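You operate a simulated robot arm through the tools that you are given. There is no shell and no other tool. Be economical: measure what you need, move in short steps, check, and stop when the job is done.

You are at the controls of a simulated two-armed robot. One attempt, no reset.

TASK
On the top of the side bench, fold the purple cloth in half.

It is judged by the outcome, as a careful person would: the job done as asked, and still so three seconds after it is handed in. It fails if anything else is knocked over, pushed out of place, dropped, spilled or broken. Flat cloth is picked up by pressing the open fingertips on it (5 to 10 N) and closing them slowly along it; thin cloth reads only 2 to 8 mm in the jaws.

THE ROBOT
Two 7-joint arms with two-finger grippers on one trunk, on a base that drives. Base frame: it is fixed to the floor where the robot stands at the start and does not move with it; the origin is under the middle of the robot, x ahead of it, y to its left, z up; the surface under the hand at the start is at about z = 860. Units: mm, degrees, N and s.
The left shoulder is at the start at [57, 175, 1152], the right one opposite. With the tool pointing down near the work surface each hand reaches from about 260 to 860 mm from the robot's upright axis, wherever it stands, measured 20 degrees to its own side. Places, roughly: top of the side bench [500, -300, 900]. Payload 2.94 kg a hand.
The TCP of each hand is the grasp point between the finger pads, 30 mm short of the fingertips. In the tool frame z runs along the fingers and y along their closing line. Largest opening 138 mm; the body of the gripper starts 109 mm behind the TCP.
Orientation is that of the tool frame in the base frame, as [roll, pitch, yaw] about the fixed x, y, z axes, in that order (R = Rz(yaw) Ry(pitch) Rx(roll)). With the fingers straight down and closing along the base's y, the tool's x points along the base's -x, its y along +y and its z along -z.

THE INTERFACE
- The arms move only by the tool nudge_tool. It takes "left_targets", "right_targets" or both (then of equal length, played together; a hand with none holds still); each is a list that holds one entry, the list of rows, each a list of 7 numbers: the shift along the tool's x, y, z in mm, then the turn, a rotation vector about the tool's x, y, z in degrees, then the closure in counts, from 0 (fully open) to 255 (shut). In form: [[[dx, dy, dz, ax, ay, az, jaw], ...]]. A call has 1 to 8 rows; each row is the pose to reach, as a shift and turn from the pose commanded when the call began, along the tool's axes at that moment. A row lasts 0.2 s, in which the tool goes at most 50 mm and 8.6 degrees; a call with a longer step from one row to the next is refused whole, and so is a gripper value outside its range. A pose out of reach is approached as far as the arm can. The call stops where the force on the tool passes 40 N (or 10 N more than at its start, if that is more) or the arm is blocked; 0.2 s more then pass. Each finger halts on what it meets, pressing with about 40 N; the grip force reading is that of the motor and also rises with nothing between the fingers. The clock runs only during rows and for 0.2 s after the last one: add rows that repeat a pose to give the fingers time. The reply holds the time, the measured pose of the TCP, the force on the tool along the base axes, the opening and the grip force, in the units named above and with some noise, with the torque about the TCP (base axes, N m) and any sound that the robot's microphone picked up.
- Cameras (640 x 400 px; columns grow to the right, rows downward): "scene" is now at [134, 5.4, 1621.3]; the picture's right is [0.18, -0.98, 0.00], its down [-0.84, -0.15, -0.52] and it looks along [0.51, 0.09, -0.85] (base axes); focal length 264 px, centre (320, 200). "left" rides on the left gripper at [71, -19, -146] in its tool frame; the picture's right is [0.26, 0.96, 0.00], its down [-0.85, 0.23, -0.48] and it looks along [-0.46, 0.12, 0.88] (tool axes); focal length 280 px, centre (320, 200). "right" rides on the right gripper at [71, 19, -146] in its tool frame; the picture's right is [-0.26, 0.96, 0.00], its down [-0.85, -0.23, -0.48] and it looks along [-0.46, -0.13, 0.88] (tool axes); focal length 280 px, centre (320, 200). There is no depth. A picture from a camera that has moved, and an enlarged one, comes with that camera's place and axes in the base frame and with its lens. The place of the scene camera against the robot may be out by one fixed shift of up to 12 mm in any direction.
- snapshot(camera): a new picture of that camera. No time passes.
- raise_lower(by): slides the trunk up (or, below 0, down) by that many mm; the arms and the scene camera ride with it, the base frame stays. It gives what a move gives, with no picture.
- roll_base(legs): drives the robot by 1 to 6 legs, each [ahead, turn to the left] in mm and degrees, along the robot's own axes; the way and the turn of a leg run together, so that a leg with both is an arc; at most 1500 mm and 180 degrees a leg. The arms and the cameras ride along, it lands a little off, and it stops where it bumps. It gives what a move gives.
- head_to(pan, tilt): turns the head with the scene camera to pan (to the left, within 120 degrees either way) and tilt (down, from -29 to 69), counted from straight ahead of the robot. It gives what a move gives.
- inspect(camera, box): a new picture of the part [left, top, right, bottom] of that camera's present view, enlarged. No time passes.
- job_done(): hands the job in; it is judged then, once.

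Go step by step. Nothing tells you exact positions but the pictures and the camera data: compare them with the known pose of the tool, close in by small moves and look again before you grip or let go. The budget is 120 turns and 88 pictures, counting those below and the enlarged ones. Unless the task says otherwise, let go and move clear before handing in, and close with one line.

The tools are called after "Call:" by a JSON object that holds its "name" and its "arguments". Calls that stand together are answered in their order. nudge_tool: Moves the arms, as the interface text tells. Its arguments: {"type":"object","properties":{"left_targets":{"type":"array"},"right_targets":{"type":"array"}},"required":[]} The other tools are called the same way: raise_lower (by) slides the trunk up or down; roll_base (legs) drives the base; head_to (pan, tilt) turns the head that bears the scene camera; snapshot (camera) takes a picture; inspect (camera, box) takes an enlarged picture of a part of a camera's view; job_done () hands the job in.

At the start:

```text
t: 0.0
left_ee_pos: [623.0, 313.9, 1083.5]
left_tcp_rot: [179.9, 0.0, -179.8]
left_force: [-0.2, -0.6, 0.1]
left_torque: [0.0, 0.0, -0.04]
left_opening: 137.8
left_gripper_force: 0.1
right_ee_pos: [538.0, -126.0, 1069.1]
right_tcp_rot: [-180.0, 0.0, -179.8]
right_force: [-0.3, 0.0, 0.0]
right_torque: [-0.02, 0.02, -0.01]
right_opening: 138.3
right_gripper_force: 0.0
trunk travel left (down, up): [-325.0, 409.0]
robot x, y, heading: [-0.1, 2.9, -0.2]
head pan, tilt: [10.4, 58.6]
```

scene: 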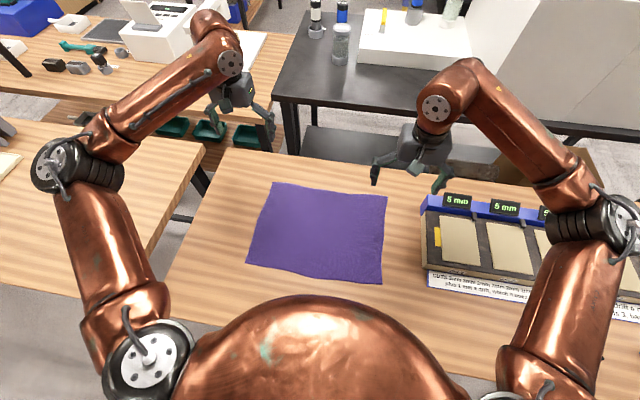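
right: 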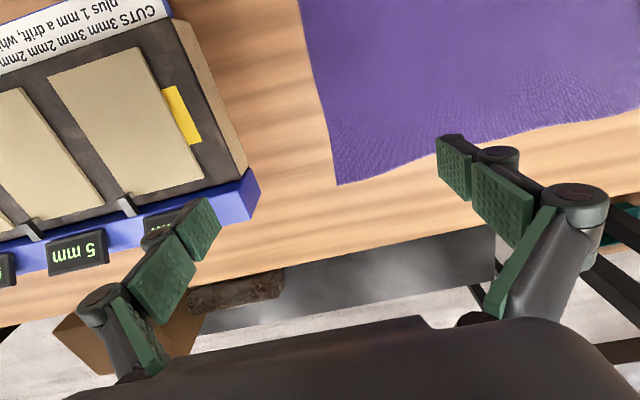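
left: 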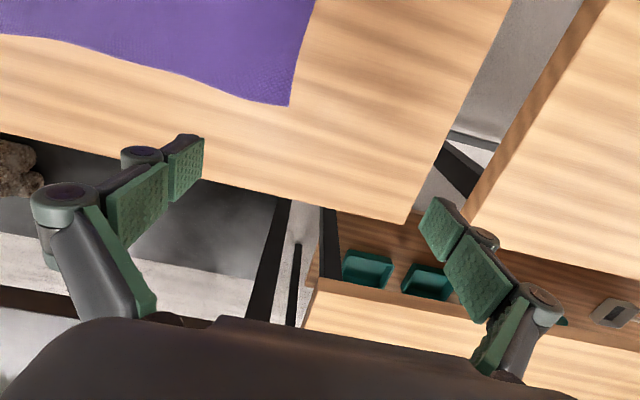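

The cloth lies flat with its far corners at about (635,-129) and (623,272), and its near corners at about x=335. I plan to pinch both far corners and bring the far edge to the near edge, so I'll first move above those corners with the jaws partly closed.

Call:
{"name": "nudge_tool", "arguments": {"left_targets": [[[3, -19, 38, 0, 0, 0, 60], [6, -38, 77, 0, 0, 0, 120], [9, -57, 115, 0, 0, 0, 181], [12, -76, 153, 0, 0, 0, 181], [12, -76, 153, 0, 0, 0, 181], [12, -76, 153, 0, 0, 0, 181]]], "right_targets": [[[-21, 8, 35, 0, 0, 0, 60], [-42, 16, 70, 0, 0, 0, 120], [-63, 24, 105, 0, 0, 0, 181], [-84, 31, 139, 0, 0, 0, 181], [-84, 31, 139, 0, 0, 0, 181], [-84, 31, 139, 0, 0, 0, 181]]]}}

Call:
{"name": "snapshot", "arguments": {"camera": "right"}}

Call:
{"name": "snapshot", "arguments": {"camera": "left"}}

Call:
{"name": "snapshot", "arguments": {"camera": "scene"}}

```text
t: 1.4
left_ee_pos: [611.4, 239.1, 930.9]
left_tcp_rot: [-179.9, -0.1, -179.8]
left_force: [-0.1, -0.5, -0.4]
left_torque: [0.03, 0.01, -0.01]
left_opening: 40.2
left_gripper_force: 0.0
right_ee_pos: [622.5, -95.6, 928.7]
right_tcp_rot: [-180.0, 0.0, -179.6]
right_force: [-0.2, -0.7, 0.0]
right_torque: [0.03, -0.04, 0.01]
right_opening: 40.0
right_gripper_force: 0.1
trunk travel left (down, up): [-325.0, 409.0]
robot x, y, heading: [3.8, 1.3, -0.1]
head pan, tilt: [10.4, 58.6]
```

```text
84 pictures are left
camera right: at [551.6, -76.2, 1076.0], right [0.26, 0.97, 0.0], down [0.85, -0.23, 0.47], along [0.46, -0.12, -0.88], focal length 280 px, centre (320, 200)
```

right: 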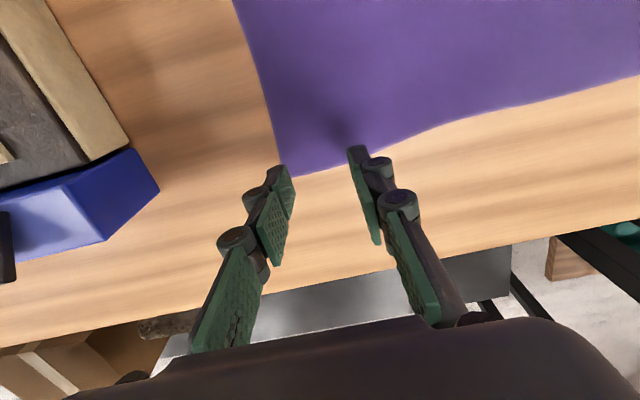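

```text
83 pictures are left
camera left: at [540.5, 218.9, 1076.8], right [-0.27, 0.96, 0.0], down [0.85, 0.23, 0.47], along [0.46, 0.13, -0.88], focal length 280 px, centre (320, 200)
```

left: 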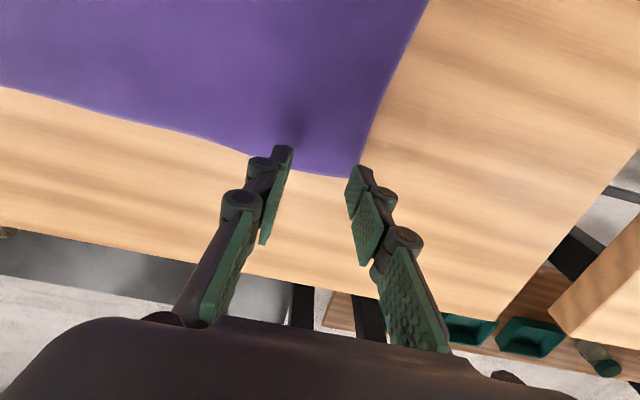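

```text
82 pictures are left
camera scene: at [134.7, 5.6, 1621.2], right [0.18, -0.98, 0.0], down [-0.84, -0.15, -0.52], along [0.51, 0.09, -0.85], focal length 264 px, centre (320, 200)
```

scene: 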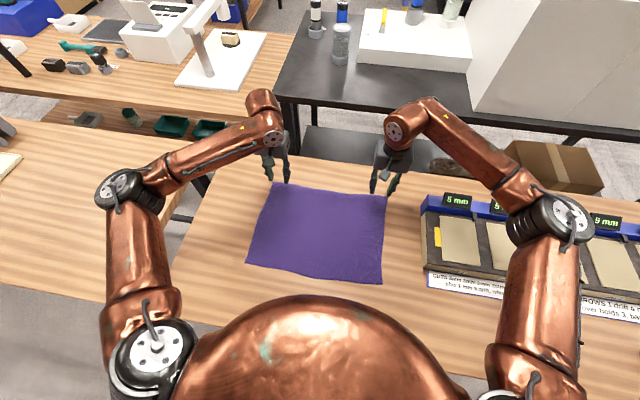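

Both hands sit just inside the far corners with the jaws 40 mm open, and the tips are about 40 mm above the cloth. Next I'll lower them close to the surface.

Call:
{"name": "nudge_tool", "arguments": {"left_targets": [[[0, 0, 20, 0, 0, 0, 181], [0, 0, 34, 0, 0, 0, 181], [0, 0, 37, 0, 0, 0, 181], [0, 0, 37, 0, 0, 0, 181]]], "right_targets": [[[0, 0, 20, 0, 0, 0, 181], [0, 0, 34, 0, 0, 0, 181], [0, 0, 37, 0, 0, 0, 181], [0, 0, 37, 0, 0, 0, 181]]]}}

Call:
{"name": "snapshot", "arguments": {"camera": "right"}}

Call:
{"name": "snapshot", "arguments": {"camera": "left"}}

```text
t: 2.4
left_ee_pos: [611.7, 237.3, 894.6]
left_tcp_rot: [179.9, 0.0, -179.8]
left_force: [0.8, -0.8, -0.5]
left_torque: [0.01, -0.02, 0.03]
left_opening: 40.2
left_gripper_force: 0.1
right_ee_pos: [621.9, -95.5, 892.0]
right_tcp_rot: [180.0, -0.1, -179.7]
right_force: [0.0, 0.2, -0.5]
right_torque: [-0.03, -0.02, 0.0]
right_opening: 40.2
right_gripper_force: 0.0
trunk travel left (down, up): [-325.0, 409.0]
robot x, y, heading: [-2.5, -0.7, -0.0]
head pan, tilt: [10.4, 58.6]
```

```text
81 pictures are left
camera right: at [551.1, -76.8, 1039.8], right [0.26, 0.97, 0.0], down [0.85, -0.23, 0.48], along [0.46, -0.12, -0.88], focal length 280 px, centre (320, 200)
```

right: 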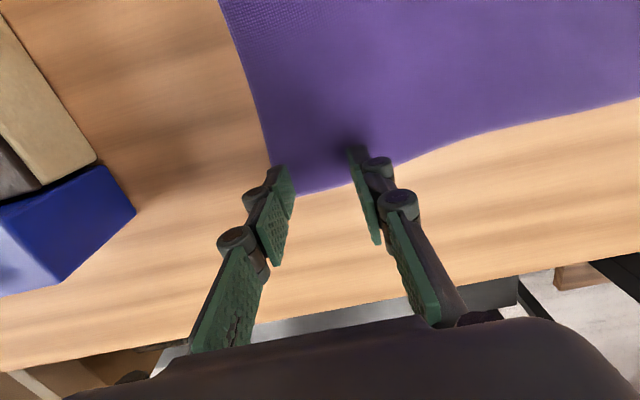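

```text
80 pictures are left
camera left: at [540.8, 217.7, 1040.3], right [-0.27, 0.96, 0.0], down [0.85, 0.23, 0.48], along [0.46, 0.13, -0.88], focal length 280 px, centre (320, 200)
```

left: 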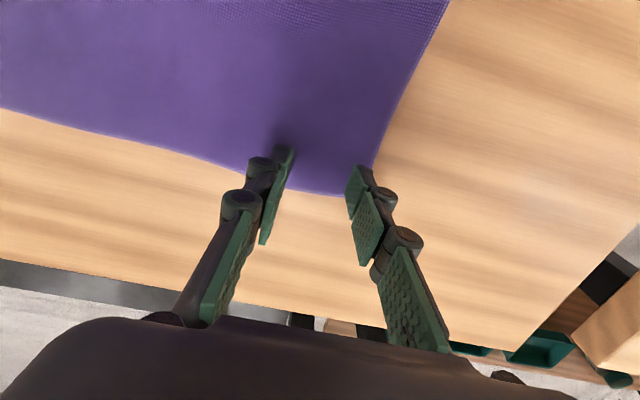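

The tips are only a few millimetres above the cloth and well placed. I'll press down in small steps and watch the force.

Call:
{"name": "nudge_tool", "arguments": {"left_targets": [[[0, 0, 2, 0, 0, 0, 181], [0, 0, 4, 0, 0, 0, 181], [0, 0, 4, 0, 0, 0, 181]]], "right_targets": [[[0, 0, 1, 0, 0, 0, 181], [0, 0, 2, 0, 0, 0, 181], [0, 0, 2, 0, 0, 0, 181]]]}}

```text
t: 3.2
left_ee_pos: [611.0, 236.4, 890.5]
left_tcp_rot: [-179.9, 0.1, -179.7]
left_force: [1.2, 0.0, 6.9]
left_torque: [-0.03, -0.04, -0.02]
left_opening: 39.9
left_gripper_force: 0.0
right_ee_pos: [621.0, -95.7, 892.6]
right_tcp_rot: [-180.0, 0.0, -179.9]
right_force: [-0.9, 0.4, 0.1]
right_torque: [0.02, 0.01, 0.0]
right_opening: 39.9
right_gripper_force: 0.1
trunk travel left (down, up): [-325.0, 409.0]
robot x, y, heading: [-3.8, 3.8, -0.2]
head pan, tilt: [10.4, 58.6]
```

The left hand now presses at about 7 N while the right isn't touching yet. I'll lower the right a little further.

Call:
{"name": "nudge_tool", "arguments": {"right_targets": [[[0, 0, 1, 0, 0, 0, 181], [0, 0, 2, 0, 0, 0, 181], [0, 0, 2, 0, 0, 0, 181]]]}}

```text
t: 4.0
left_ee_pos: [611.0, 236.3, 890.2]
left_tcp_rot: [-179.9, 0.0, -179.8]
left_force: [1.7, 0.4, 6.7]
left_torque: [0.05, -0.08, -0.01]
left_opening: 40.0
left_gripper_force: 0.1
right_ee_pos: [620.7, -95.2, 891.1]
right_tcp_rot: [179.9, 0.1, -179.7]
right_force: [0.2, 0.1, 11.8]
right_torque: [-0.13, -0.01, -0.02]
right_opening: 40.1
right_gripper_force: 0.1
trunk travel left (down, up): [-325.0, 409.0]
robot x, y, heading: [1.4, -0.3, 0.1]
head pan, tilt: [10.4, 58.6]
```

Both hands are in contact, the right slightly too hard. I'll ease it off a touch and close both slowly.

Call:
{"name": "nudge_tool", "arguments": {"left_targets": [[[0, 0, 0, 0, 0, 0, 186], [0, 0, 0, 0, 0, 0, 191], [0, 0, 0, 0, 0, 0, 196], [0, 0, 0, 0, 0, 0, 201], [0, 0, 0, 0, 0, 0, 206], [0, 0, 0, 0, 0, 0, 211], [0, 0, 0, 0, 0, 0, 216], [0, 0, 0, 0, 0, 0, 221]]], "right_targets": [[[0, 0, -0.6, 0, 0, 0, 186], [0, 0, -0.6, 0, 0, 0, 191], [0, 0, -0.6, 0, 0, 0, 196], [0, 0, -0.6, 0, 0, 0, 201], [0, 0, -0.6, 0, 0, 0, 206], [0, 0, -0.6, 0, 0, 0, 211], [0, 0, -0.6, 0, 0, 0, 216], [0, 0, -0.6, 0, 0, 0, 221]]]}}

Call:
{"name": "snapshot", "arguments": {"camera": "right"}}

Call:
{"name": "snapshot", "arguments": {"camera": "left"}}

```text
t: 5.8
left_ee_pos: [609.9, 237.6, 890.1]
left_tcp_rot: [179.9, 0.0, -179.8]
left_force: [-0.9, -0.1, 3.2]
left_torque: [-0.04, 0.04, -0.02]
left_opening: 18.8
left_gripper_force: 0.2
right_ee_pos: [621.0, -96.1, 890.9]
right_tcp_rot: [180.0, 0.0, -179.7]
right_force: [-1.1, 1.2, 6.9]
right_torque: [0.06, 0.02, 0.02]
right_opening: 18.1
right_gripper_force: 0.0
trunk travel left (down, up): [-325.0, 409.0]
robot x, y, heading: [-0.2, 0.5, -0.4]
head pan, tilt: [10.4, 58.6]
```

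```text
79 pictures are left
camera right: at [550.6, -76.9, 1037.0], right [0.26, 0.97, 0.0], down [0.85, -0.23, 0.48], along [0.46, -0.12, -0.88], focal length 280 px, centre (320, 200)
```

right: 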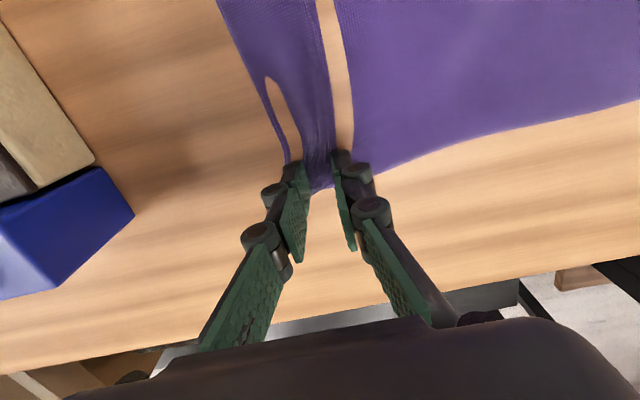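

```text
78 pictures are left
camera left: at [539.8, 217.6, 1036.3], right [-0.27, 0.96, 0.0], down [0.85, 0.23, 0.48], along [0.46, 0.13, -0.88], focal length 280 px, centre (320, 200)
```

left: 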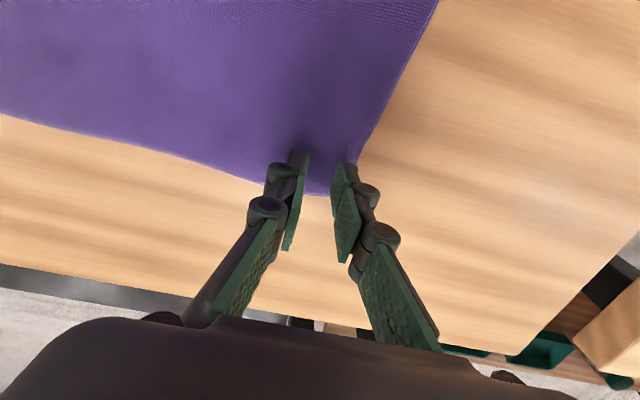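

The right picture shows odd bare strips in the cloth beside the fingers. I'll look closer before going on.

Call:
{"name": "inspect", "arguments": {"camera": "right", "box": [200, 0, 440, 200]}}

Call:
{"name": "inspect", "arguments": {"camera": "scene", "box": [230, 160, 410, 300]}}

```text
2.00 times, centred on (320, 100) of right
camera zoom: at [550.6, -76.9, 1037.0], right [0.26, 0.97, 0.0], down [0.85, -0.23, 0.48], along [0.46, -0.12, -0.88], focal length 561 px, centre (320, 400)
```

zoom: 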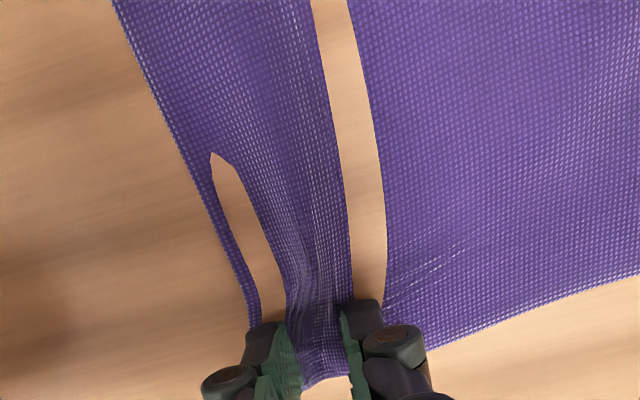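

```text
2.86 times, centred on (320, 230) of scene
camera zoom: at [132.9, 5.5, 1621.4], right [0.18, -0.98, 0.0], down [-0.84, -0.15, -0.52], along [0.51, 0.09, -0.85], focal length 754 px, centre (320, 114)
```

zoom: 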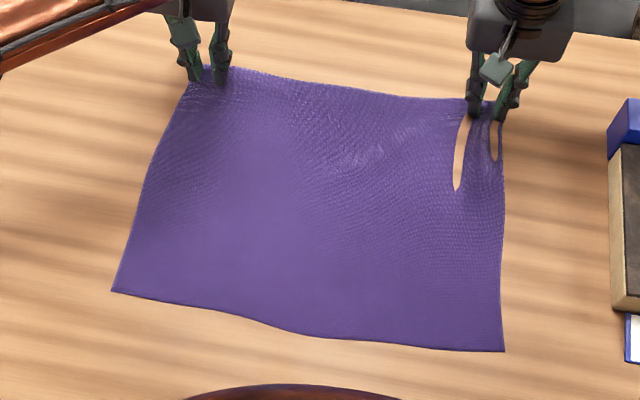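

The strips look like shallow folds dipping under the rendered tabletop beside the pinch, and the cloth's outline is intact. I'll carry on closing slowly with slightly less pressure on the right.

Call:
{"name": "nudge_tool", "arguments": {"left_targets": [[[0, 0, 0, 0, 0, 0, 226], [0, 0, 0, 0, 0, 0, 231], [0, 0, 0, 0, 0, 0, 236], [0, 0, 0, 0, 0, 0, 241], [0, 0, 0, 0, 0, 0, 246], [0, 0, 0, 0, 0, 0, 251], [0, 0, 0, 0, 0, 0, 255], [0, 0, 0, 0, 0, 0, 255]]], "right_targets": [[[0, 0, -0.3, 0, 0, 0, 226], [0, 0, -0.3, 0, 0, 0, 231], [0, 0, -0.3, 0, 0, 0, 236], [0, 0, -0.3, 0, 0, 0, 241], [0, 0, -0.3, 0, 0, 0, 246], [0, 0, -0.3, 0, 0, 0, 251], [0, 0, -0.3, 0, 0, 0, 255], [0, 0, -0.3, 0, 0, 0, 255]]]}}

Call:
{"name": "snapshot", "arguments": {"camera": "right"}}

Call:
{"name": "snapshot", "arguments": {"camera": "left"}}

```text
t: 7.6
left_ee_pos: [609.5, 237.7, 891.1]
left_tcp_rot: [180.0, 0.0, -179.7]
left_force: [-0.3, 0.4, 0.2]
left_torque: [-0.03, 0.02, -0.01]
left_opening: 0.0
left_gripper_force: 28.2
right_ee_pos: [622.8, -95.5, 889.7]
right_tcp_rot: [-180.0, 0.0, -179.8]
right_force: [0.2, 1.0, 1.4]
right_torque: [-0.08, -0.08, -0.04]
right_opening: 5.4
right_gripper_force: 29.8
trunk travel left (down, up): [-325.0, 409.0]
robot x, y, heading: [-1.5, -1.0, -0.0]
head pan, tilt: [10.4, 58.6]
```

```text
75 pictures are left
camera right: at [550.8, -76.0, 1037.5], right [0.26, 0.97, 0.0], down [0.85, -0.23, 0.48], along [0.46, -0.12, -0.88], focal length 280 px, centre (320, 200)
```

right: 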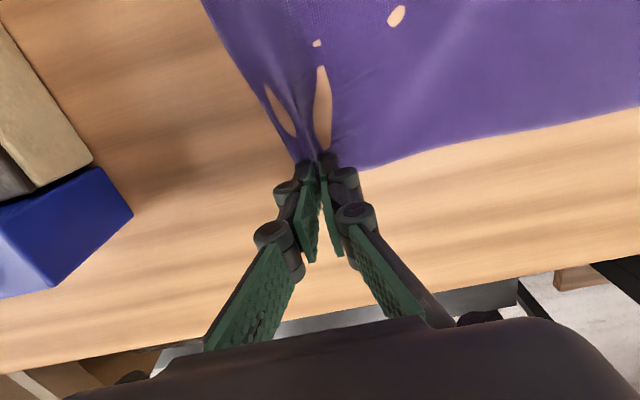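

```text
74 pictures are left
camera left: at [540.3, 218.0, 1036.2], right [-0.27, 0.96, 0.0], down [0.85, 0.23, 0.48], along [0.46, 0.13, -0.88], focal length 280 px, centre (320, 200)
```

left: 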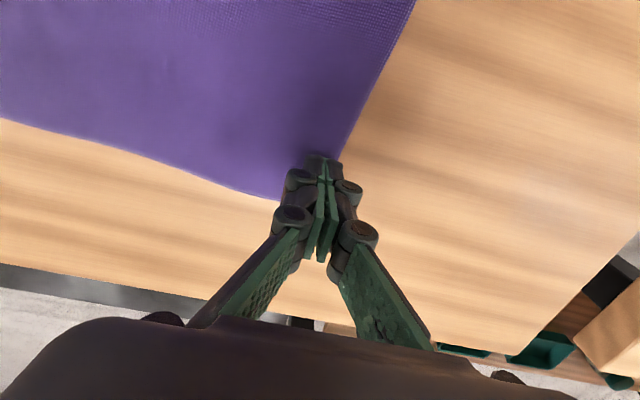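

The right hand holds cloth (5.4 mm) but the left slipped off and shut on nothing. I'll lift and reopen the left, then look at how that corner lies now.

Call:
{"name": "nudge_tool", "arguments": {"left_targets": [[[0, 0, -15, 0, 0, 0, 255], [0, 0, -15, 0, 0, 0, 181], [0, 0, -15, 0, 0, 0, 181], [0, 0, -15, 0, 0, 0, 181], [0, 0, -15, 0, 0, 0, 181]]]}}

Call:
{"name": "snapshot", "arguments": {"camera": "left"}}

```text
t: 8.8
left_ee_pos: [609.7, 236.9, 905.1]
left_tcp_rot: [-180.0, 0.0, -179.8]
left_force: [0.5, -0.5, 0.5]
left_torque: [0.03, 0.0, -0.03]
left_opening: 40.3
left_gripper_force: 0.0
right_ee_pos: [621.0, -95.2, 890.6]
right_tcp_rot: [180.0, 0.0, -179.7]
right_force: [0.0, 0.5, -0.7]
right_torque: [-0.07, 0.04, 0.0]
right_opening: 1.5
right_gripper_force: 27.1
trunk travel left (down, up): [-325.0, 409.0]
robot x, y, heading: [2.0, 1.1, -0.0]
head pan, tilt: [10.4, 58.6]
```

```text
73 pictures are left
camera left: at [539.8, 217.4, 1051.6], right [-0.27, 0.96, 0.0], down [0.85, 0.23, 0.48], along [0.46, 0.13, -0.88], focal length 280 px, centre (320, 200)
```

left: 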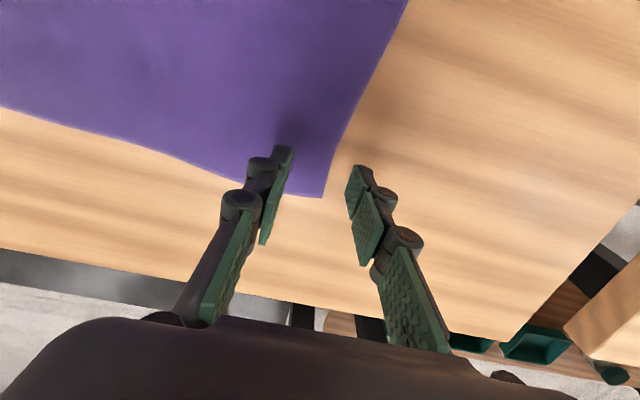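

The left corner has shifted to about (637,246), so I'll move the left hand there. I'll also check whether the right still holds.

Call:
{"name": "nudge_tool", "arguments": {"left_targets": [[[-11, -17, 0, 0, 0, 0, 181], [-22, -33, 0, 0, 0, 0, 181], [-22, -33, 0, 0, 0, 0, 181]]]}}

Call:
{"name": "snapshot", "arguments": {"camera": "left"}}

Call:
{"name": "inspect", "arguments": {"camera": "right", "box": [220, 50, 420, 200]}}

```text
t: 9.6
left_ee_pos: [633.3, 204.3, 905.2]
left_tcp_rot: [-180.0, 0.0, -179.8]
left_force: [0.1, -0.6, 0.7]
left_torque: [-0.01, 0.0, 0.0]
left_opening: 40.1
left_gripper_force: 0.1
right_ee_pos: [621.8, -95.7, 889.7]
right_tcp_rot: [179.9, 0.0, -179.6]
right_force: [1.3, 0.8, 0.0]
right_torque: [-0.05, 0.05, 0.0]
right_opening: 2.7
right_gripper_force: 28.3
trunk travel left (down, up): [-325.0, 409.0]
robot x, y, heading: [0.7, -1.5, 0.1]
head pan, tilt: [10.4, 58.6]
```

```text
72 pictures are left
camera left: at [563.0, 184.5, 1051.6], right [-0.27, 0.96, 0.0], down [0.85, 0.23, 0.48], along [0.46, 0.13, -0.88], focal length 280 px, centre (320, 200)
```

left: 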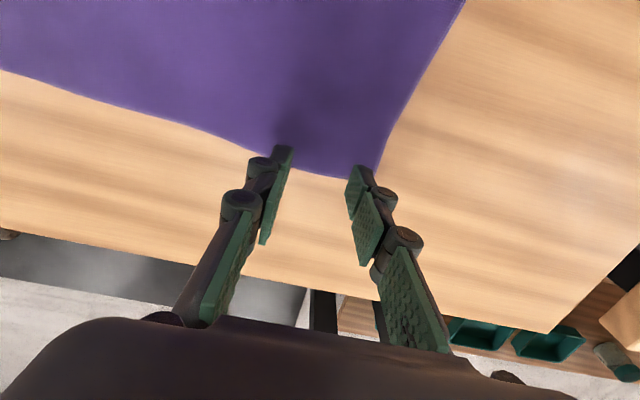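

```text
2.67 times, centred on (320, 125) of right
camera zoom: at [550.8, -76.6, 1037.5], right [0.26, 0.97, 0.0], down [0.85, -0.23, 0.48], along [0.46, -0.12, -0.88], focal length 748 px, centre (320, 400)
```

zoom: 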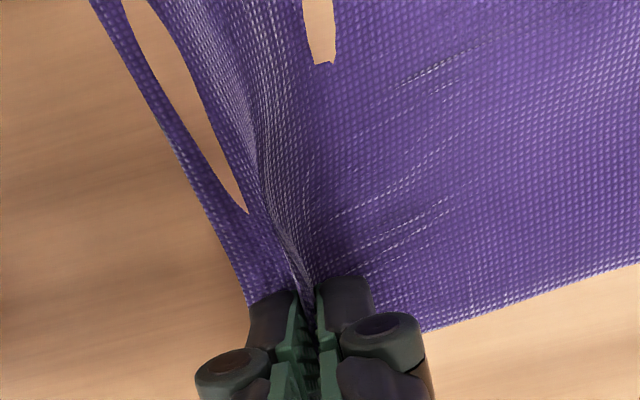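

The right hand clearly holds a ridge of cloth. The left should sit about 7 mm further in, and then I'll press it down.

Call:
{"name": "nudge_tool", "arguments": {"left_targets": [[[7, 0, 0, 0, 0, 0, 181], [7, 0, 10, 0, 0, 0, 181], [7, 0, 13, 0, 0, 0, 181], [7, 0, 14, 0, 0, 0, 181], [7, 0, 15, 0, 0, 0, 181], [7, 0, 15.5, 0, 0, 0, 181], [7, 0, 15.5, 0, 0, 0, 181]]]}}

Call:
{"name": "snapshot", "arguments": {"camera": "left"}}

```text
t: 11.2
left_ee_pos: [626.8, 204.0, 889.2]
left_tcp_rot: [180.0, 0.1, -179.9]
left_force: [0.7, 0.1, 8.7]
left_torque: [0.08, -0.03, 0.0]
left_opening: 40.1
left_gripper_force: 0.0
right_ee_pos: [621.1, -96.3, 890.9]
right_tcp_rot: [-179.9, 0.0, -179.6]
right_force: [-0.5, 0.3, 4.3]
right_torque: [-0.01, -0.08, -0.05]
right_opening: 1.3
right_gripper_force: 34.9
trunk travel left (down, up): [-325.0, 409.0]
robot x, y, heading: [-1.7, -4.5, 0.3]
head pan, tilt: [10.4, 58.6]
```

```text
70 pictures are left
camera left: at [555.3, 184.2, 1036.9], right [-0.27, 0.96, 0.0], down [0.85, 0.23, 0.48], along [0.46, 0.13, -0.88], focal length 280 px, centre (320, 200)
```

left: 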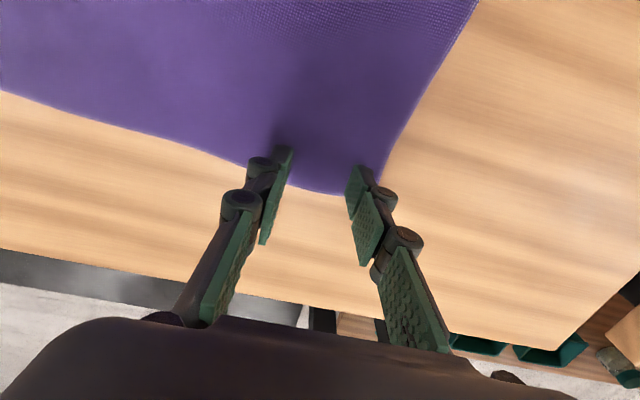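

The left presses at about 9 N in a good spot. I'll close it slowly, adding slight depth to keep the pressure up.

Call:
{"name": "nudge_tool", "arguments": {"left_targets": [[[0, 0, 0.3, 0, 0, 0, 186], [0, 0, 0.4, 0, 0, 0, 191], [0, 0, 0.5, 0, 0, 0, 196], [0, 0, 0.6, 0, 0, 0, 201], [0, 0, 0.7, 0, 0, 0, 206], [0, 0, 0.8, 0, 0, 0, 211], [0, 0, 0.9, 0, 0, 0, 216], [0, 0, 1, 0, 0, 0, 221]]]}}

Call:
{"name": "snapshot", "arguments": {"camera": "left"}}

```text
t: 13.0
left_ee_pos: [625.3, 203.9, 889.7]
left_tcp_rot: [-180.0, 0.1, -179.8]
left_force: [-0.4, -1.9, 20.7]
left_torque: [-0.03, 0.08, 0.0]
left_opening: 17.7
left_gripper_force: 0.0
right_ee_pos: [621.0, -96.4, 891.2]
right_tcp_rot: [-179.9, 0.0, -179.7]
right_force: [-0.4, 6.2, -3.0]
right_torque: [0.59, -0.02, -0.02]
right_opening: 1.7
right_gripper_force: 28.8
trunk travel left (down, up): [-325.0, 409.0]
robot x, y, heading: [2.5, 1.1, -0.4]
head pan, tilt: [10.4, 58.6]
```

```text
69 pictures are left
camera left: at [554.3, 183.8, 1035.9], right [-0.27, 0.96, 0.0], down [0.85, 0.23, 0.48], along [0.46, 0.13, -0.88], focal length 280 px, centre (320, 200)
```

left: 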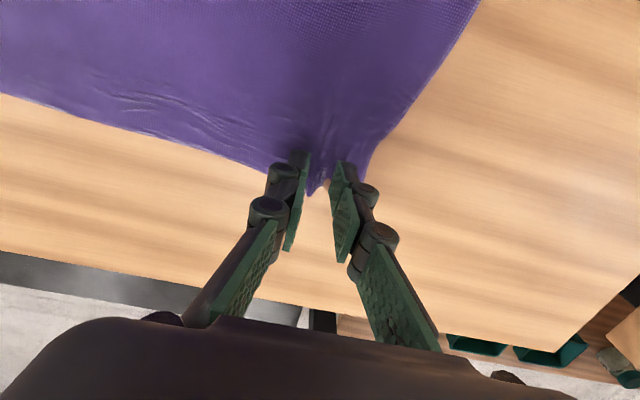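

The left is bunching cloth well, though the force is a bit high. I'll ease it off slightly, finish closing, and shift the right hand in a little to relieve tension.

Call:
{"name": "nudge_tool", "arguments": {"left_targets": [[[0, 0, -0.4, 0, 0, 0, 226], [0, 0, -0.5, 0, 0, 0, 231], [0, 0, -0.5, 0, 0, 0, 236], [0, 0, -0.5, 0, 0, 0, 241], [0, 0, -0.5, 0, 0, 0, 246], [0, 0, -0.5, 0, 0, 0, 251], [0, 0, -0.5, 0, 0, 0, 255], [0, 0, -0.5, 0, 0, 0, 255]]], "right_targets": [[[0, 2, -3, 0, 0, 0, 255], [0, 4, -5, 0, 0, 0, 255], [0, 6, -5, 0, 0, 0, 255], [0, 8, -5, 0, 0, 0, 255], [0, 8, -5, 0, 0, 0, 255], [0, 8, -5, 0, 0, 0, 255], [0, 8, -5, 0, 0, 0, 255], [0, 8, -5, 0, 0, 0, 255]]]}}

Call:
{"name": "snapshot", "arguments": {"camera": "left"}}

Call:
{"name": "snapshot", "arguments": {"camera": "right"}}

```text
t: 14.8
left_ee_pos: [626.2, 204.1, 888.5]
left_tcp_rot: [180.0, -0.1, -179.7]
left_force: [-0.6, -2.9, 0.4]
left_torque: [-0.04, 0.01, -0.05]
left_opening: 2.6
left_gripper_force: 28.5
right_ee_pos: [619.8, -87.6, 895.3]
right_tcp_rot: [180.0, -0.1, -179.8]
right_force: [-1.2, 0.1, -1.9]
right_torque: [0.26, -0.06, 0.04]
right_opening: 7.2
right_gripper_force: 36.6
trunk travel left (down, up): [-325.0, 409.0]
robot x, y, heading: [-0.5, 0.8, -0.0]
head pan, tilt: [10.4, 58.6]
```

```text
68 pictures are left
camera left: at [555.3, 184.6, 1035.0], right [-0.27, 0.96, 0.0], down [0.85, 0.23, 0.47], along [0.46, 0.13, -0.88], focal length 280 px, centre (320, 200)
```

left: 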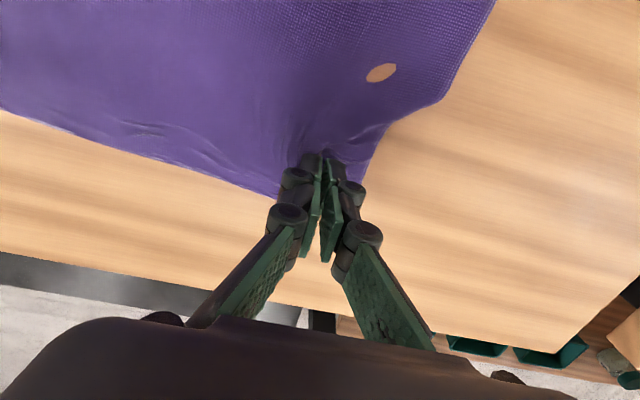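

```text
67 pictures are left
camera right: at [551.0, -68.9, 1042.3], right [0.26, 0.97, 0.0], down [0.85, -0.23, 0.48], along [0.46, -0.12, -0.88], focal length 280 px, centre (320, 200)
```

right: 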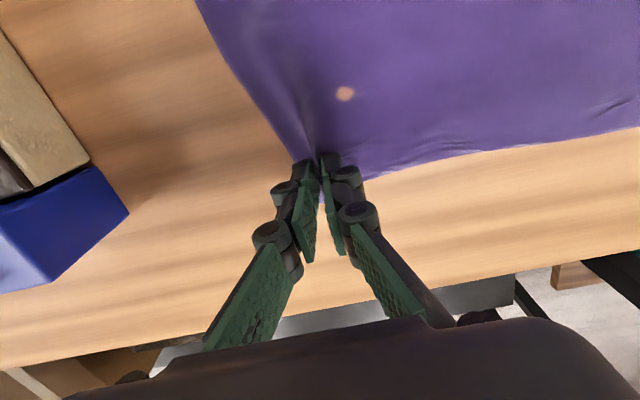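

Both hands now read cloth in the jaws. I'll lift both gently by 50 mm while moving slightly back, then check.

Call:
{"name": "nudge_tool", "arguments": {"left_targets": [[[0, 0, -10, 0, 0, 0, 255], [3, 0, -20, 0, 0, 0, 255], [6, 0, -30, 0, 0, 0, 255], [10, 0, -40, 0, 0, 0, 255], [14, 0, -50, 0, 0, 0, 255], [14, 0, -50, 0, 0, 0, 255]]], "right_targets": [[[0, 0, -10, 0, 0, 0, 255], [3, 0, -20, 0, 0, 0, 255], [6, 0, -30, 0, 0, 0, 255], [10, 0, -40, 0, 0, 0, 255], [14, 0, -50, 0, 0, 0, 255], [14, 0, -50, 0, 0, 0, 255]]]}}

Call:
{"name": "snapshot", "arguments": {"camera": "scene"}}

Call:
{"name": "snapshot", "arguments": {"camera": "left"}}

Call:
{"name": "snapshot", "arguments": {"camera": "right"}}

```text
t: 16.2
left_ee_pos: [612.6, 205.1, 938.8]
left_tcp_rot: [179.9, -0.1, -179.8]
left_force: [-1.3, 0.3, 1.4]
left_torque: [-0.16, 0.01, -0.02]
left_opening: 3.1
left_gripper_force: 38.9
right_ee_pos: [608.2, -88.2, 944.1]
right_tcp_rot: [-179.9, -0.1, -179.7]
right_force: [1.1, 4.2, 2.3]
right_torque: [0.13, 0.01, 0.02]
right_opening: 5.1
right_gripper_force: 29.6
trunk travel left (down, up): [-325.0, 409.0]
robot x, y, heading: [2.4, 0.5, -0.0]
head pan, tilt: [10.4, 58.6]
```

```text
66 pictures are left
camera scene: at [134.4, 5.6, 1621.2], right [0.18, -0.98, 0.0], down [-0.84, -0.15, -0.52], along [0.51, 0.09, -0.85], focal length 264 px, centre (320, 200)
```

scene: 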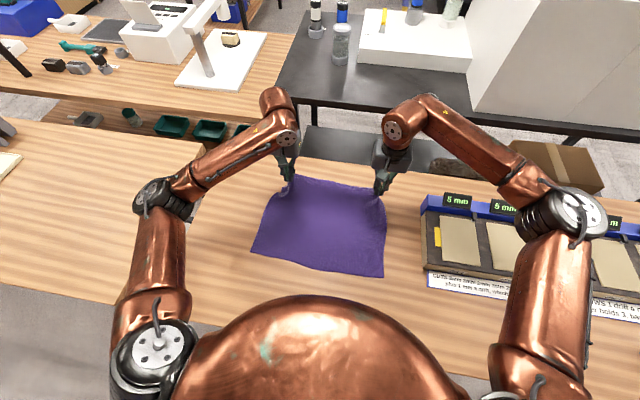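

```text
65 pictures are left
camera left: at [541.7, 184.5, 1084.7], right [-0.27, 0.96, 0.0], down [0.85, 0.23, 0.47], along [0.46, 0.13, -0.88], focal length 280 px, centre (320, 200)
```

left: 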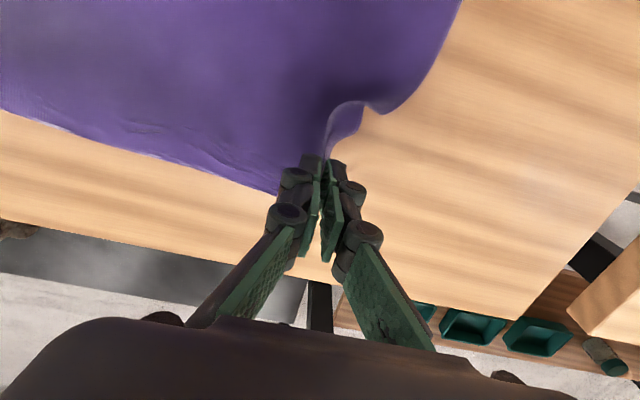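

```text
64 pictures are left
camera right: at [537.4, -69.0, 1091.8], right [0.26, 0.97, 0.0], down [0.85, -0.23, 0.47], along [0.46, -0.12, -0.88], focal length 280 px, centre (320, 200)
```

right: 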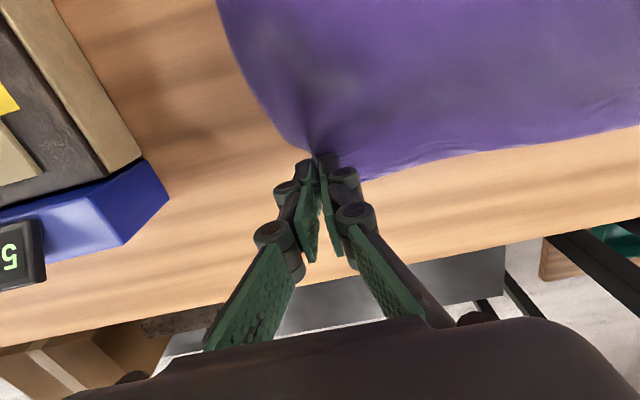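

Both far corners are lifted and held, and the cloth has crept about 20 mm forward as a whole. I'll now carry both hands back along an arc, tilting the fingers slightly forward so the edge turns over.

Call:
{"name": "nudge_tool", "arguments": {"left_targets": [[[10, 0, -15, 0, -3, 0, 255], [22, 0, -30, 0, -6, 0, 255], [36, 0, -44, 0, -9, 0, 255], [52, 0, -57, 0, -12, 0, 255], [70, 0, -68, 0, -15, 0, 255], [89, 0, -76, 0, -18, 0, 255], [109, 0, -82, 0, -21, 0, 255], [125, 0, -84, 0, -24, 0, 255]]], "right_targets": [[[10, 0, -15, 0, -3, 0, 255], [22, 0, -30, 0, -6, 0, 255], [36, 0, -44, 0, -9, 0, 255], [52, 0, -57, 0, -12, 0, 255], [70, 0, -68, 0, -15, 0, 255], [89, 0, -76, 0, -18, 0, 255], [109, 0, -82, 0, -21, 0, 255], [125, 0, -84, 0, -24, 0, 255]]]}}

Call:
{"name": "snapshot", "arguments": {"camera": "scene"}}

Call:
{"name": "snapshot", "arguments": {"camera": "left"}}

Call:
{"name": "snapshot", "arguments": {"camera": "right"}}

```text
t: 18.0
left_ee_pos: [502.2, 205.4, 1020.9]
left_tcp_rot: [180.0, 20.9, -179.8]
left_force: [-1.6, -1.6, -2.7]
left_torque: [-0.06, -0.25, -0.09]
left_opening: 2.0
left_gripper_force: 28.6
left hand out of reach, approached as far as the arm can: row 8
right_ee_pos: [482.8, -88.7, 1029.8]
right_tcp_rot: [-180.0, 24.0, -179.7]
right_force: [1.4, 3.0, -2.0]
right_torque: [0.05, 0.02, 0.04]
right_opening: 6.9
right_gripper_force: 33.1
trunk travel left (down, up): [-325.0, 409.0]
robot x, y, heading: [0.6, -2.3, -0.2]
head pan, tilt: [10.4, 58.6]
```

```text
63 pictures are left
camera scene: at [134.0, 5.7, 1621.2], right [0.18, -0.98, 0.0], down [-0.84, -0.15, -0.52], along [0.51, 0.09, -0.85], focal length 264 px, centre (320, 200)
```

scene: 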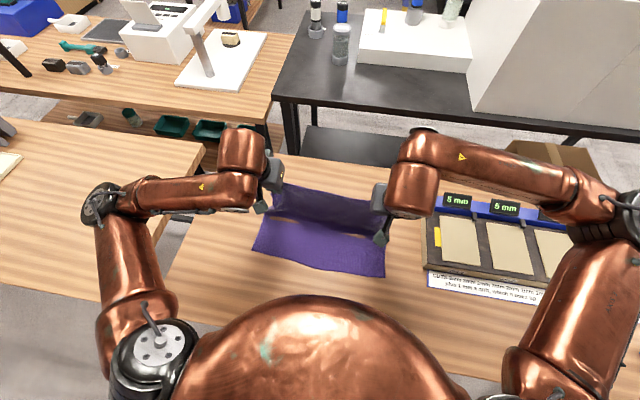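

```text
62 pictures are left
camera left: at [385.0, 184.4, 1131.7], right [-0.25, 0.96, -0.09], down [0.62, 0.23, 0.75], along [0.74, 0.13, -0.66], focal length 280 px, centre (320, 200)
```

left: 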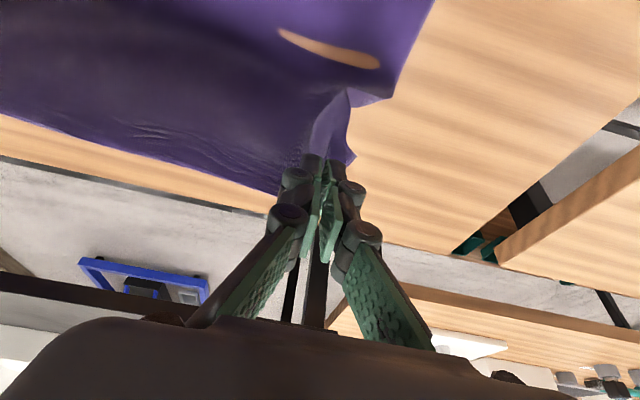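

```text
61 pictures are left
camera right: at [358.9, -68.9, 1134.5], right [0.24, 0.97, 0.11], down [0.58, -0.23, 0.78], along [0.78, -0.12, -0.62], focal length 280 px, centre (320, 200)
```

right: 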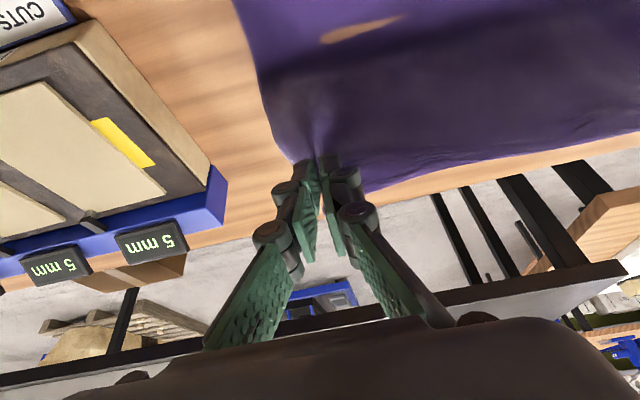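

The fold is coming over nicely, but the left arm is at its close-in limit with the tilt. Driving the base back a little would both continue the fold and give room, so I'll first look behind.

Call:
{"name": "head_to", "arguments": {"pan": 120, "tilt": 45}}

Call:
{"name": "snapshot", "arguments": {"camera": "scene"}}

Call:
{"name": "head_to", "arguments": {"pan": -120, "tilt": 45}}

Call:
{"name": "snapshot", "arguments": {"camera": "scene"}}

Call:
{"name": "head_to", "arguments": {"pan": 10.4, "tilt": 58.6}}

```text
t: 19.9
left_ee_pos: [504.2, 204.4, 1020.8]
left_tcp_rot: [-179.9, 21.0, -179.7]
left_force: [1.1, -0.8, -1.6]
left_torque: [0.19, 0.07, 0.11]
left_opening: 5.7
left_gripper_force: 37.9
right_ee_pos: [482.6, -87.8, 1028.9]
right_tcp_rot: [179.9, 23.9, -179.7]
right_force: [0.4, 2.6, -2.2]
right_torque: [-0.32, 0.07, -0.17]
right_opening: 5.7
right_gripper_force: 42.8
trunk travel left (down, up): [-325.0, 409.0]
robot x, y, heading: [0.3, 0.1, -0.1]
head pan, tilt: [120.0, 45.0]
```

```text
60 pictures are left
camera scene: at [26.1, 63.6, 1639.1], right [0.87, 0.5, 0.0], down [0.35, -0.61, -0.71], along [-0.35, 0.61, -0.71], focal length 264 px, centre (320, 200)
```

scene: 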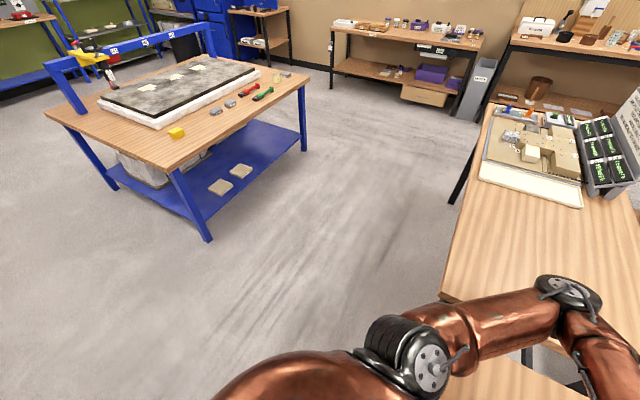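

```text
t: 23.3
left_ee_pos: [502.5, 204.7, 1022.5]
left_tcp_rot: [-179.9, 21.0, -179.9]
left_force: [1.4, -1.2, -1.9]
left_torque: [0.11, 0.01, 0.02]
left_opening: 5.5
left_gripper_force: 38.0
right_ee_pos: [483.7, -87.7, 1029.3]
right_tcp_rot: [180.0, 24.1, -179.6]
right_force: [0.6, 0.1, -1.8]
right_torque: [-0.02, 0.0, -0.02]
right_opening: 7.0
right_gripper_force: 37.2
trunk travel left (down, up): [-325.0, 409.0]
robot x, y, heading: [0.7, -5.4, -0.0]
head pan, tilt: [-120.0, 45.0]
```

```text
59 pictures are left
camera scene: at [25.7, -77.3, 1639.1], right [-0.87, 0.5, 0.0], down [0.35, 0.61, -0.71], along [-0.35, -0.61, -0.71], focal length 264 px, centre (320, 200)
```

scene: 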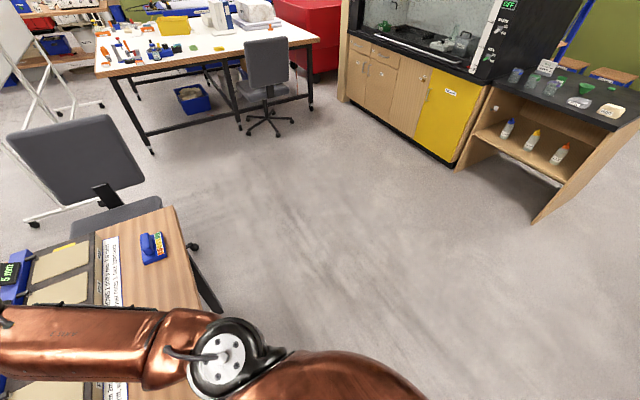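

```text
t: 25.4
left_ee_pos: [503.0, 204.6, 1021.2]
left_tcp_rot: [-179.9, 21.0, -179.8]
left_force: [-2.3, -1.6, 0.2]
left_torque: [-0.12, -0.03, -0.08]
left_opening: 0.2
left_gripper_force: 27.4
right_ee_pos: [483.4, -87.9, 1029.2]
right_tcp_rot: [-180.0, 23.9, -179.7]
right_force: [1.3, 0.6, 0.6]
right_torque: [0.06, 0.03, 0.05]
right_opening: 4.6
right_gripper_force: 29.4
trunk travel left (down, up): [-325.0, 409.0]
robot x, y, heading: [1.4, 0.3, -0.1]
head pan, tilt: [10.4, 58.6]
```

It is clear behind the robot. I'll drive straight back 100 mm, which carries the held edge back over the fold.

Call:
{"name": "roll_base", "arguments": {"legs": [[-100, 0]]}}

Call:
{"name": "snapshot", "arguments": {"camera": "scene"}}

Call:
{"name": "snapshot", "arguments": {"camera": "left"}}

Call:
{"name": "snapshot", "arguments": {"camera": "right"}}

```text
t: 26.5
left_ee_pos: [420.7, 205.1, 1015.6]
left_tcp_rot: [-179.9, 20.0, -179.6]
left_force: [-0.5, -1.8, -1.4]
left_torque: [0.15, -0.15, 0.07]
left_opening: 6.1
left_gripper_force: 39.1
right_ee_pos: [399.8, -87.8, 1024.7]
right_tcp_rot: [180.0, 23.0, -179.9]
right_force: [-2.7, 2.2, 3.6]
right_torque: [0.07, -0.04, 0.05]
right_opening: 1.1
right_gripper_force: 33.2
trunk travel left (down, up): [-325.0, 409.0]
robot x, y, heading: [-100.0, -1.6, -0.2]
head pan, tilt: [10.4, 58.6]
```

```text
58 pictures are left
camera scene: at [80.8, 5.8, 1621.3], right [0.18, -0.98, 0.0], down [-0.85, -0.15, -0.5], along [0.49, 0.09, -0.87], focal length 264 px, centre (320, 200)
```

scene: 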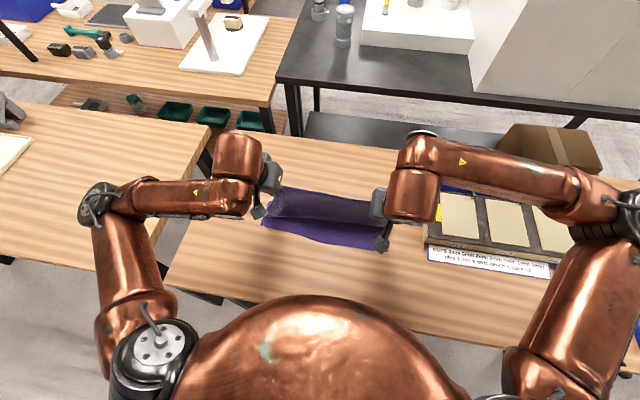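

```text
57 pictures are left
camera left: at [303.6, 184.9, 1128.4], right [-0.25, 0.96, -0.09], down [0.63, 0.23, 0.74], along [0.73, 0.13, -0.67], focal length 280 px, centre (320, 200)
```

left: 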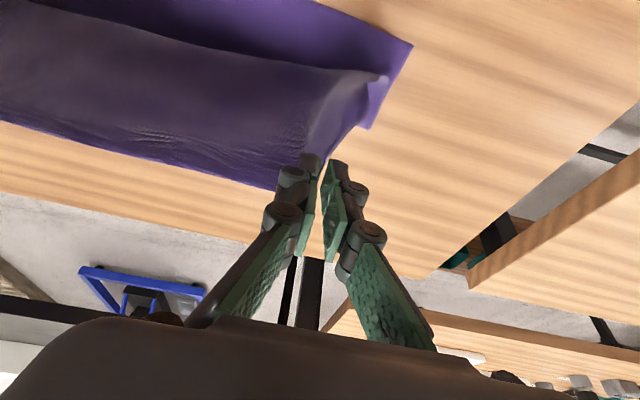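

```text
56 pictures are left
camera right: at [277.7, -68.5, 1131.5], right [0.24, 0.97, 0.1], down [0.6, -0.23, 0.77], along [0.77, -0.12, -0.63], focal length 280 px, centre (320, 200)
```

right: 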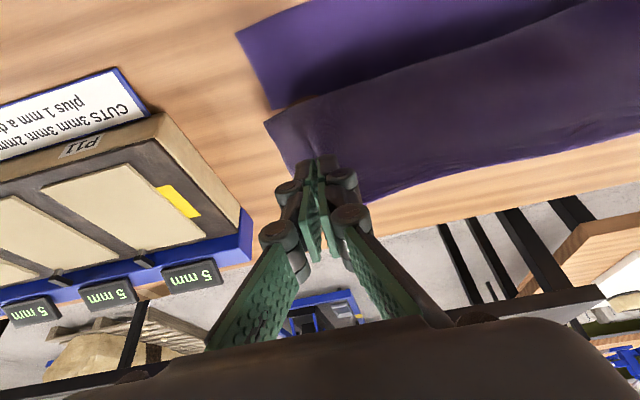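

The fold is still held and turning over. I'll let things settle for a moment and re-measure.

Call:
{"name": "nudge_tool", "arguments": {"left_targets": [[[0, 0, 0, 0, 0, 0, 255], [0, 0, 0, 0, 0, 0, 255]]], "right_targets": [[[0, 0, 0, 0, 0, 0, 255], [0, 0, 0, 0, 0, 0, 255]]]}}

Call:
{"name": "snapshot", "arguments": {"camera": "scene"}}

Call:
{"name": "inspect", "arguments": {"camera": "left", "box": [200, 0, 440, 200]}}

Call:
{"name": "snapshot", "arguments": {"camera": "right"}}

```text
t: 27.1
left_ee_pos: [386.1, 205.4, 1028.8]
left_tcp_rot: [180.0, 21.9, -179.5]
left_force: [2.4, -0.2, -2.3]
left_torque: [0.02, 0.1, -0.01]
left_opening: 3.3
left_gripper_force: 33.1
right_ee_pos: [365.0, -87.6, 1036.1]
right_tcp_rot: [179.9, 25.1, -179.8]
right_force: [-0.3, -0.4, 0.0]
right_torque: [-0.06, 0.09, -0.03]
right_opening: 5.7
right_gripper_force: 30.3
trunk travel left (down, up): [-325.0, 409.0]
robot x, y, heading: [-103.0, -1.2, -0.0]
head pan, tilt: [10.4, 58.6]
```

```text
55 pictures are left
camera scene: at [31.4, 5.3, 1621.7], right [0.18, -0.98, 0.0], down [-0.84, -0.15, -0.52], along [0.51, 0.09, -0.85], focal length 264 px, centre (320, 200)
```

scene: 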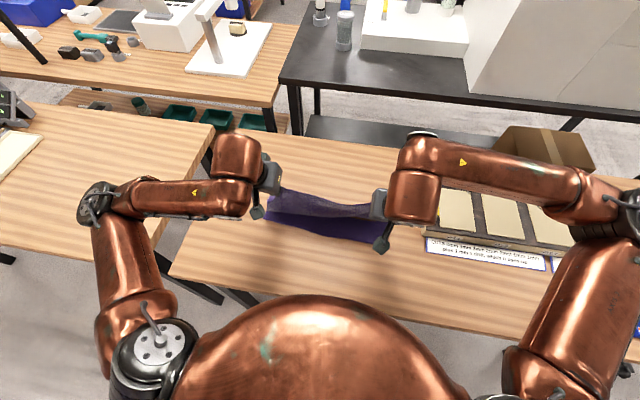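

```text
2.00 times, centred on (320, 100) of left
camera zoom: at [266.5, 184.8, 1137.6], right [-0.25, 0.96, -0.1], down [0.61, 0.24, 0.76], along [0.75, 0.13, -0.64], focal length 561 px, centre (320, 400)
```

zoom: 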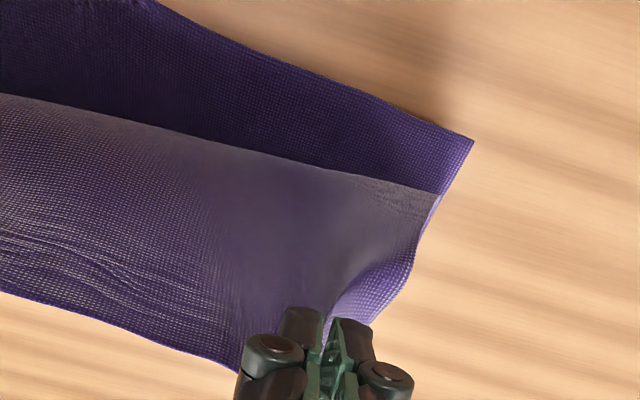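

```text
53 pictures are left
camera right: at [239.8, -69.0, 1139.7], right [0.23, 0.97, 0.11], down [0.57, -0.23, 0.79], along [0.79, -0.12, -0.6], focal length 280 px, centre (320, 200)
```

right: 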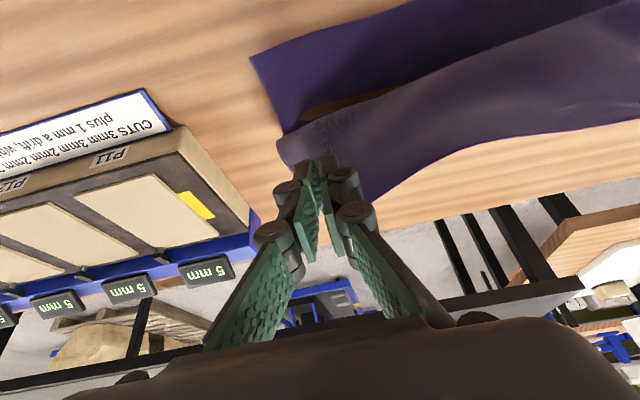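

The near edge has its left corner at about (376,261) and its right at (360,-136), and both hands hold cloth above it. To get room for more tilt I'll reach forward 80 mm and then drive back another 100 mm.

Call:
{"name": "nudge_tool", "arguments": {"left_targets": [[[-18, 0, 8, 0, 0, 0, 255], [-37, 0, 16, 0, 0, 0, 255], [-55, 0, 24, 0, 0, 0, 255], [-73, 0, 32.6, 0, 0, 0, 255], [-73, 0, 32.6, 0, 0, 0, 255]]], "right_targets": [[[-18, 0, 8, 0, 0, 0, 255], [-37, 0, 16, 0, 0, 0, 255], [-55, 0, 24, 0, 0, 0, 255], [-73, 0, 32.6, 0, 0, 0, 255], [-73, 0, 32.6, 0, 0, 0, 255]]]}}

Call:
{"name": "roll_base", "arguments": {"legs": [[-100, 0]]}}

Call:
{"name": "nudge_tool", "arguments": {"left_targets": [[[0, 0, 0, 0, 0, 0, 255], [0, 0, 0, 0, 0, 0, 255]]], "right_targets": [[[0, 0, 0, 0, 0, 0, 255], [0, 0, 0, 0, 0, 0, 255]]]}}

Call:
{"name": "snapshot", "arguments": {"camera": "left"}}

Call:
{"name": "snapshot", "arguments": {"camera": "right"}}

```text
t: 28.3
left_ee_pos: [469.6, 205.0, 1023.2]
left_tcp_rot: [-180.0, 21.8, -179.7]
left_force: [1.3, -0.8, -0.2]
left_torque: [0.02, -0.01, -0.02]
left_opening: 2.5
left_gripper_force: 35.6
right_ee_pos: [451.0, -87.8, 1035.2]
right_tcp_rot: [179.9, 24.6, -179.9]
right_force: [-0.9, 0.4, -0.2]
right_torque: [0.04, -0.01, 0.04]
right_opening: 5.3
right_gripper_force: 29.5
trunk travel left (down, up): [-325.0, 409.0]
robot x, y, heading: [-103.1, 2.0, 0.3]
head pan, tilt: [10.4, 58.6]
```

```text
t: 29.5
left_ee_pos: [393.1, 204.3, 1013.9]
left_tcp_rot: [-179.8, 20.3, -179.6]
left_force: [-3.9, 1.0, 2.1]
left_torque: [0.05, -0.12, 0.03]
left_opening: 0.3
left_gripper_force: 27.3
right_ee_pos: [373.3, -87.6, 1025.7]
right_tcp_rot: [180.0, 23.4, -179.9]
right_force: [-1.1, -0.4, -1.3]
right_torque: [0.01, -0.15, -0.01]
right_opening: 2.9
right_gripper_force: 29.1
trunk travel left (down, up): [-325.0, 409.0]
robot x, y, heading: [-197.6, 1.6, -0.1]
head pan, tilt: [10.4, 58.6]
```

```text
t: 30.1
left_ee_pos: [322.0, 220.1, 1044.3]
left_tcp_rot: [-179.6, 24.1, -175.7]
left_force: [2.1, -0.7, -1.0]
left_torque: [0.02, 0.09, 0.0]
left_opening: 0.1
left_gripper_force: 28.2
right_ee_pos: [287.7, -93.4, 1060.0]
right_tcp_rot: [-179.7, 29.1, -179.9]
right_force: [0.1, 0.1, 2.5]
right_torque: [-0.03, 0.01, -0.01]
right_opening: 0.2
right_gripper_force: 30.9
trunk travel left (down, up): [-325.0, 409.0]
robot x, y, heading: [-203.7, -0.1, -0.2]
head pan, tilt: [10.4, 58.6]
stopped in row 2 (left hand): the arm was blocked; the commanded pose is now the measured one
```

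```text
52 pictures are left
camera left: at [200.0, 192.0, 1150.1], right [-0.31, 0.94, -0.11], down [0.56, 0.28, 0.78], along [0.77, 0.18, -0.61], focal length 280 px, centre (320, 200)
```

left: 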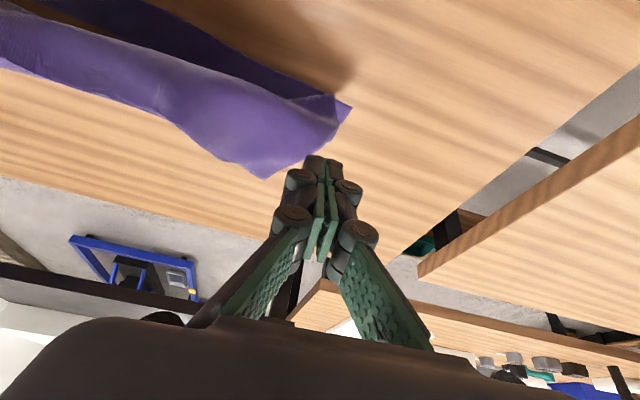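

```text
51 pictures are left
camera right: at [154.2, -73.8, 1152.5], right [0.23, 0.97, 0.12], down [0.51, -0.23, 0.83], along [0.83, -0.13, -0.54], focal length 280 px, centre (320, 200)
```

right: 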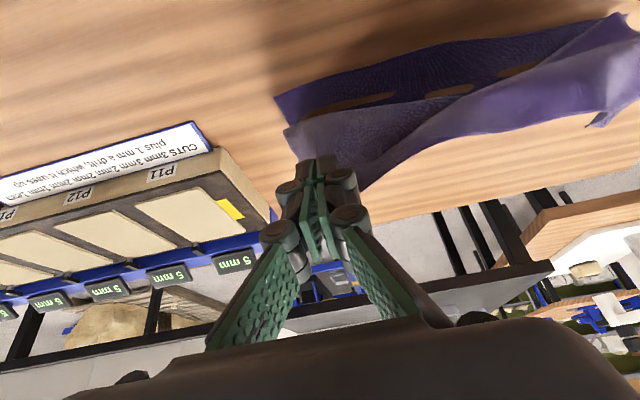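

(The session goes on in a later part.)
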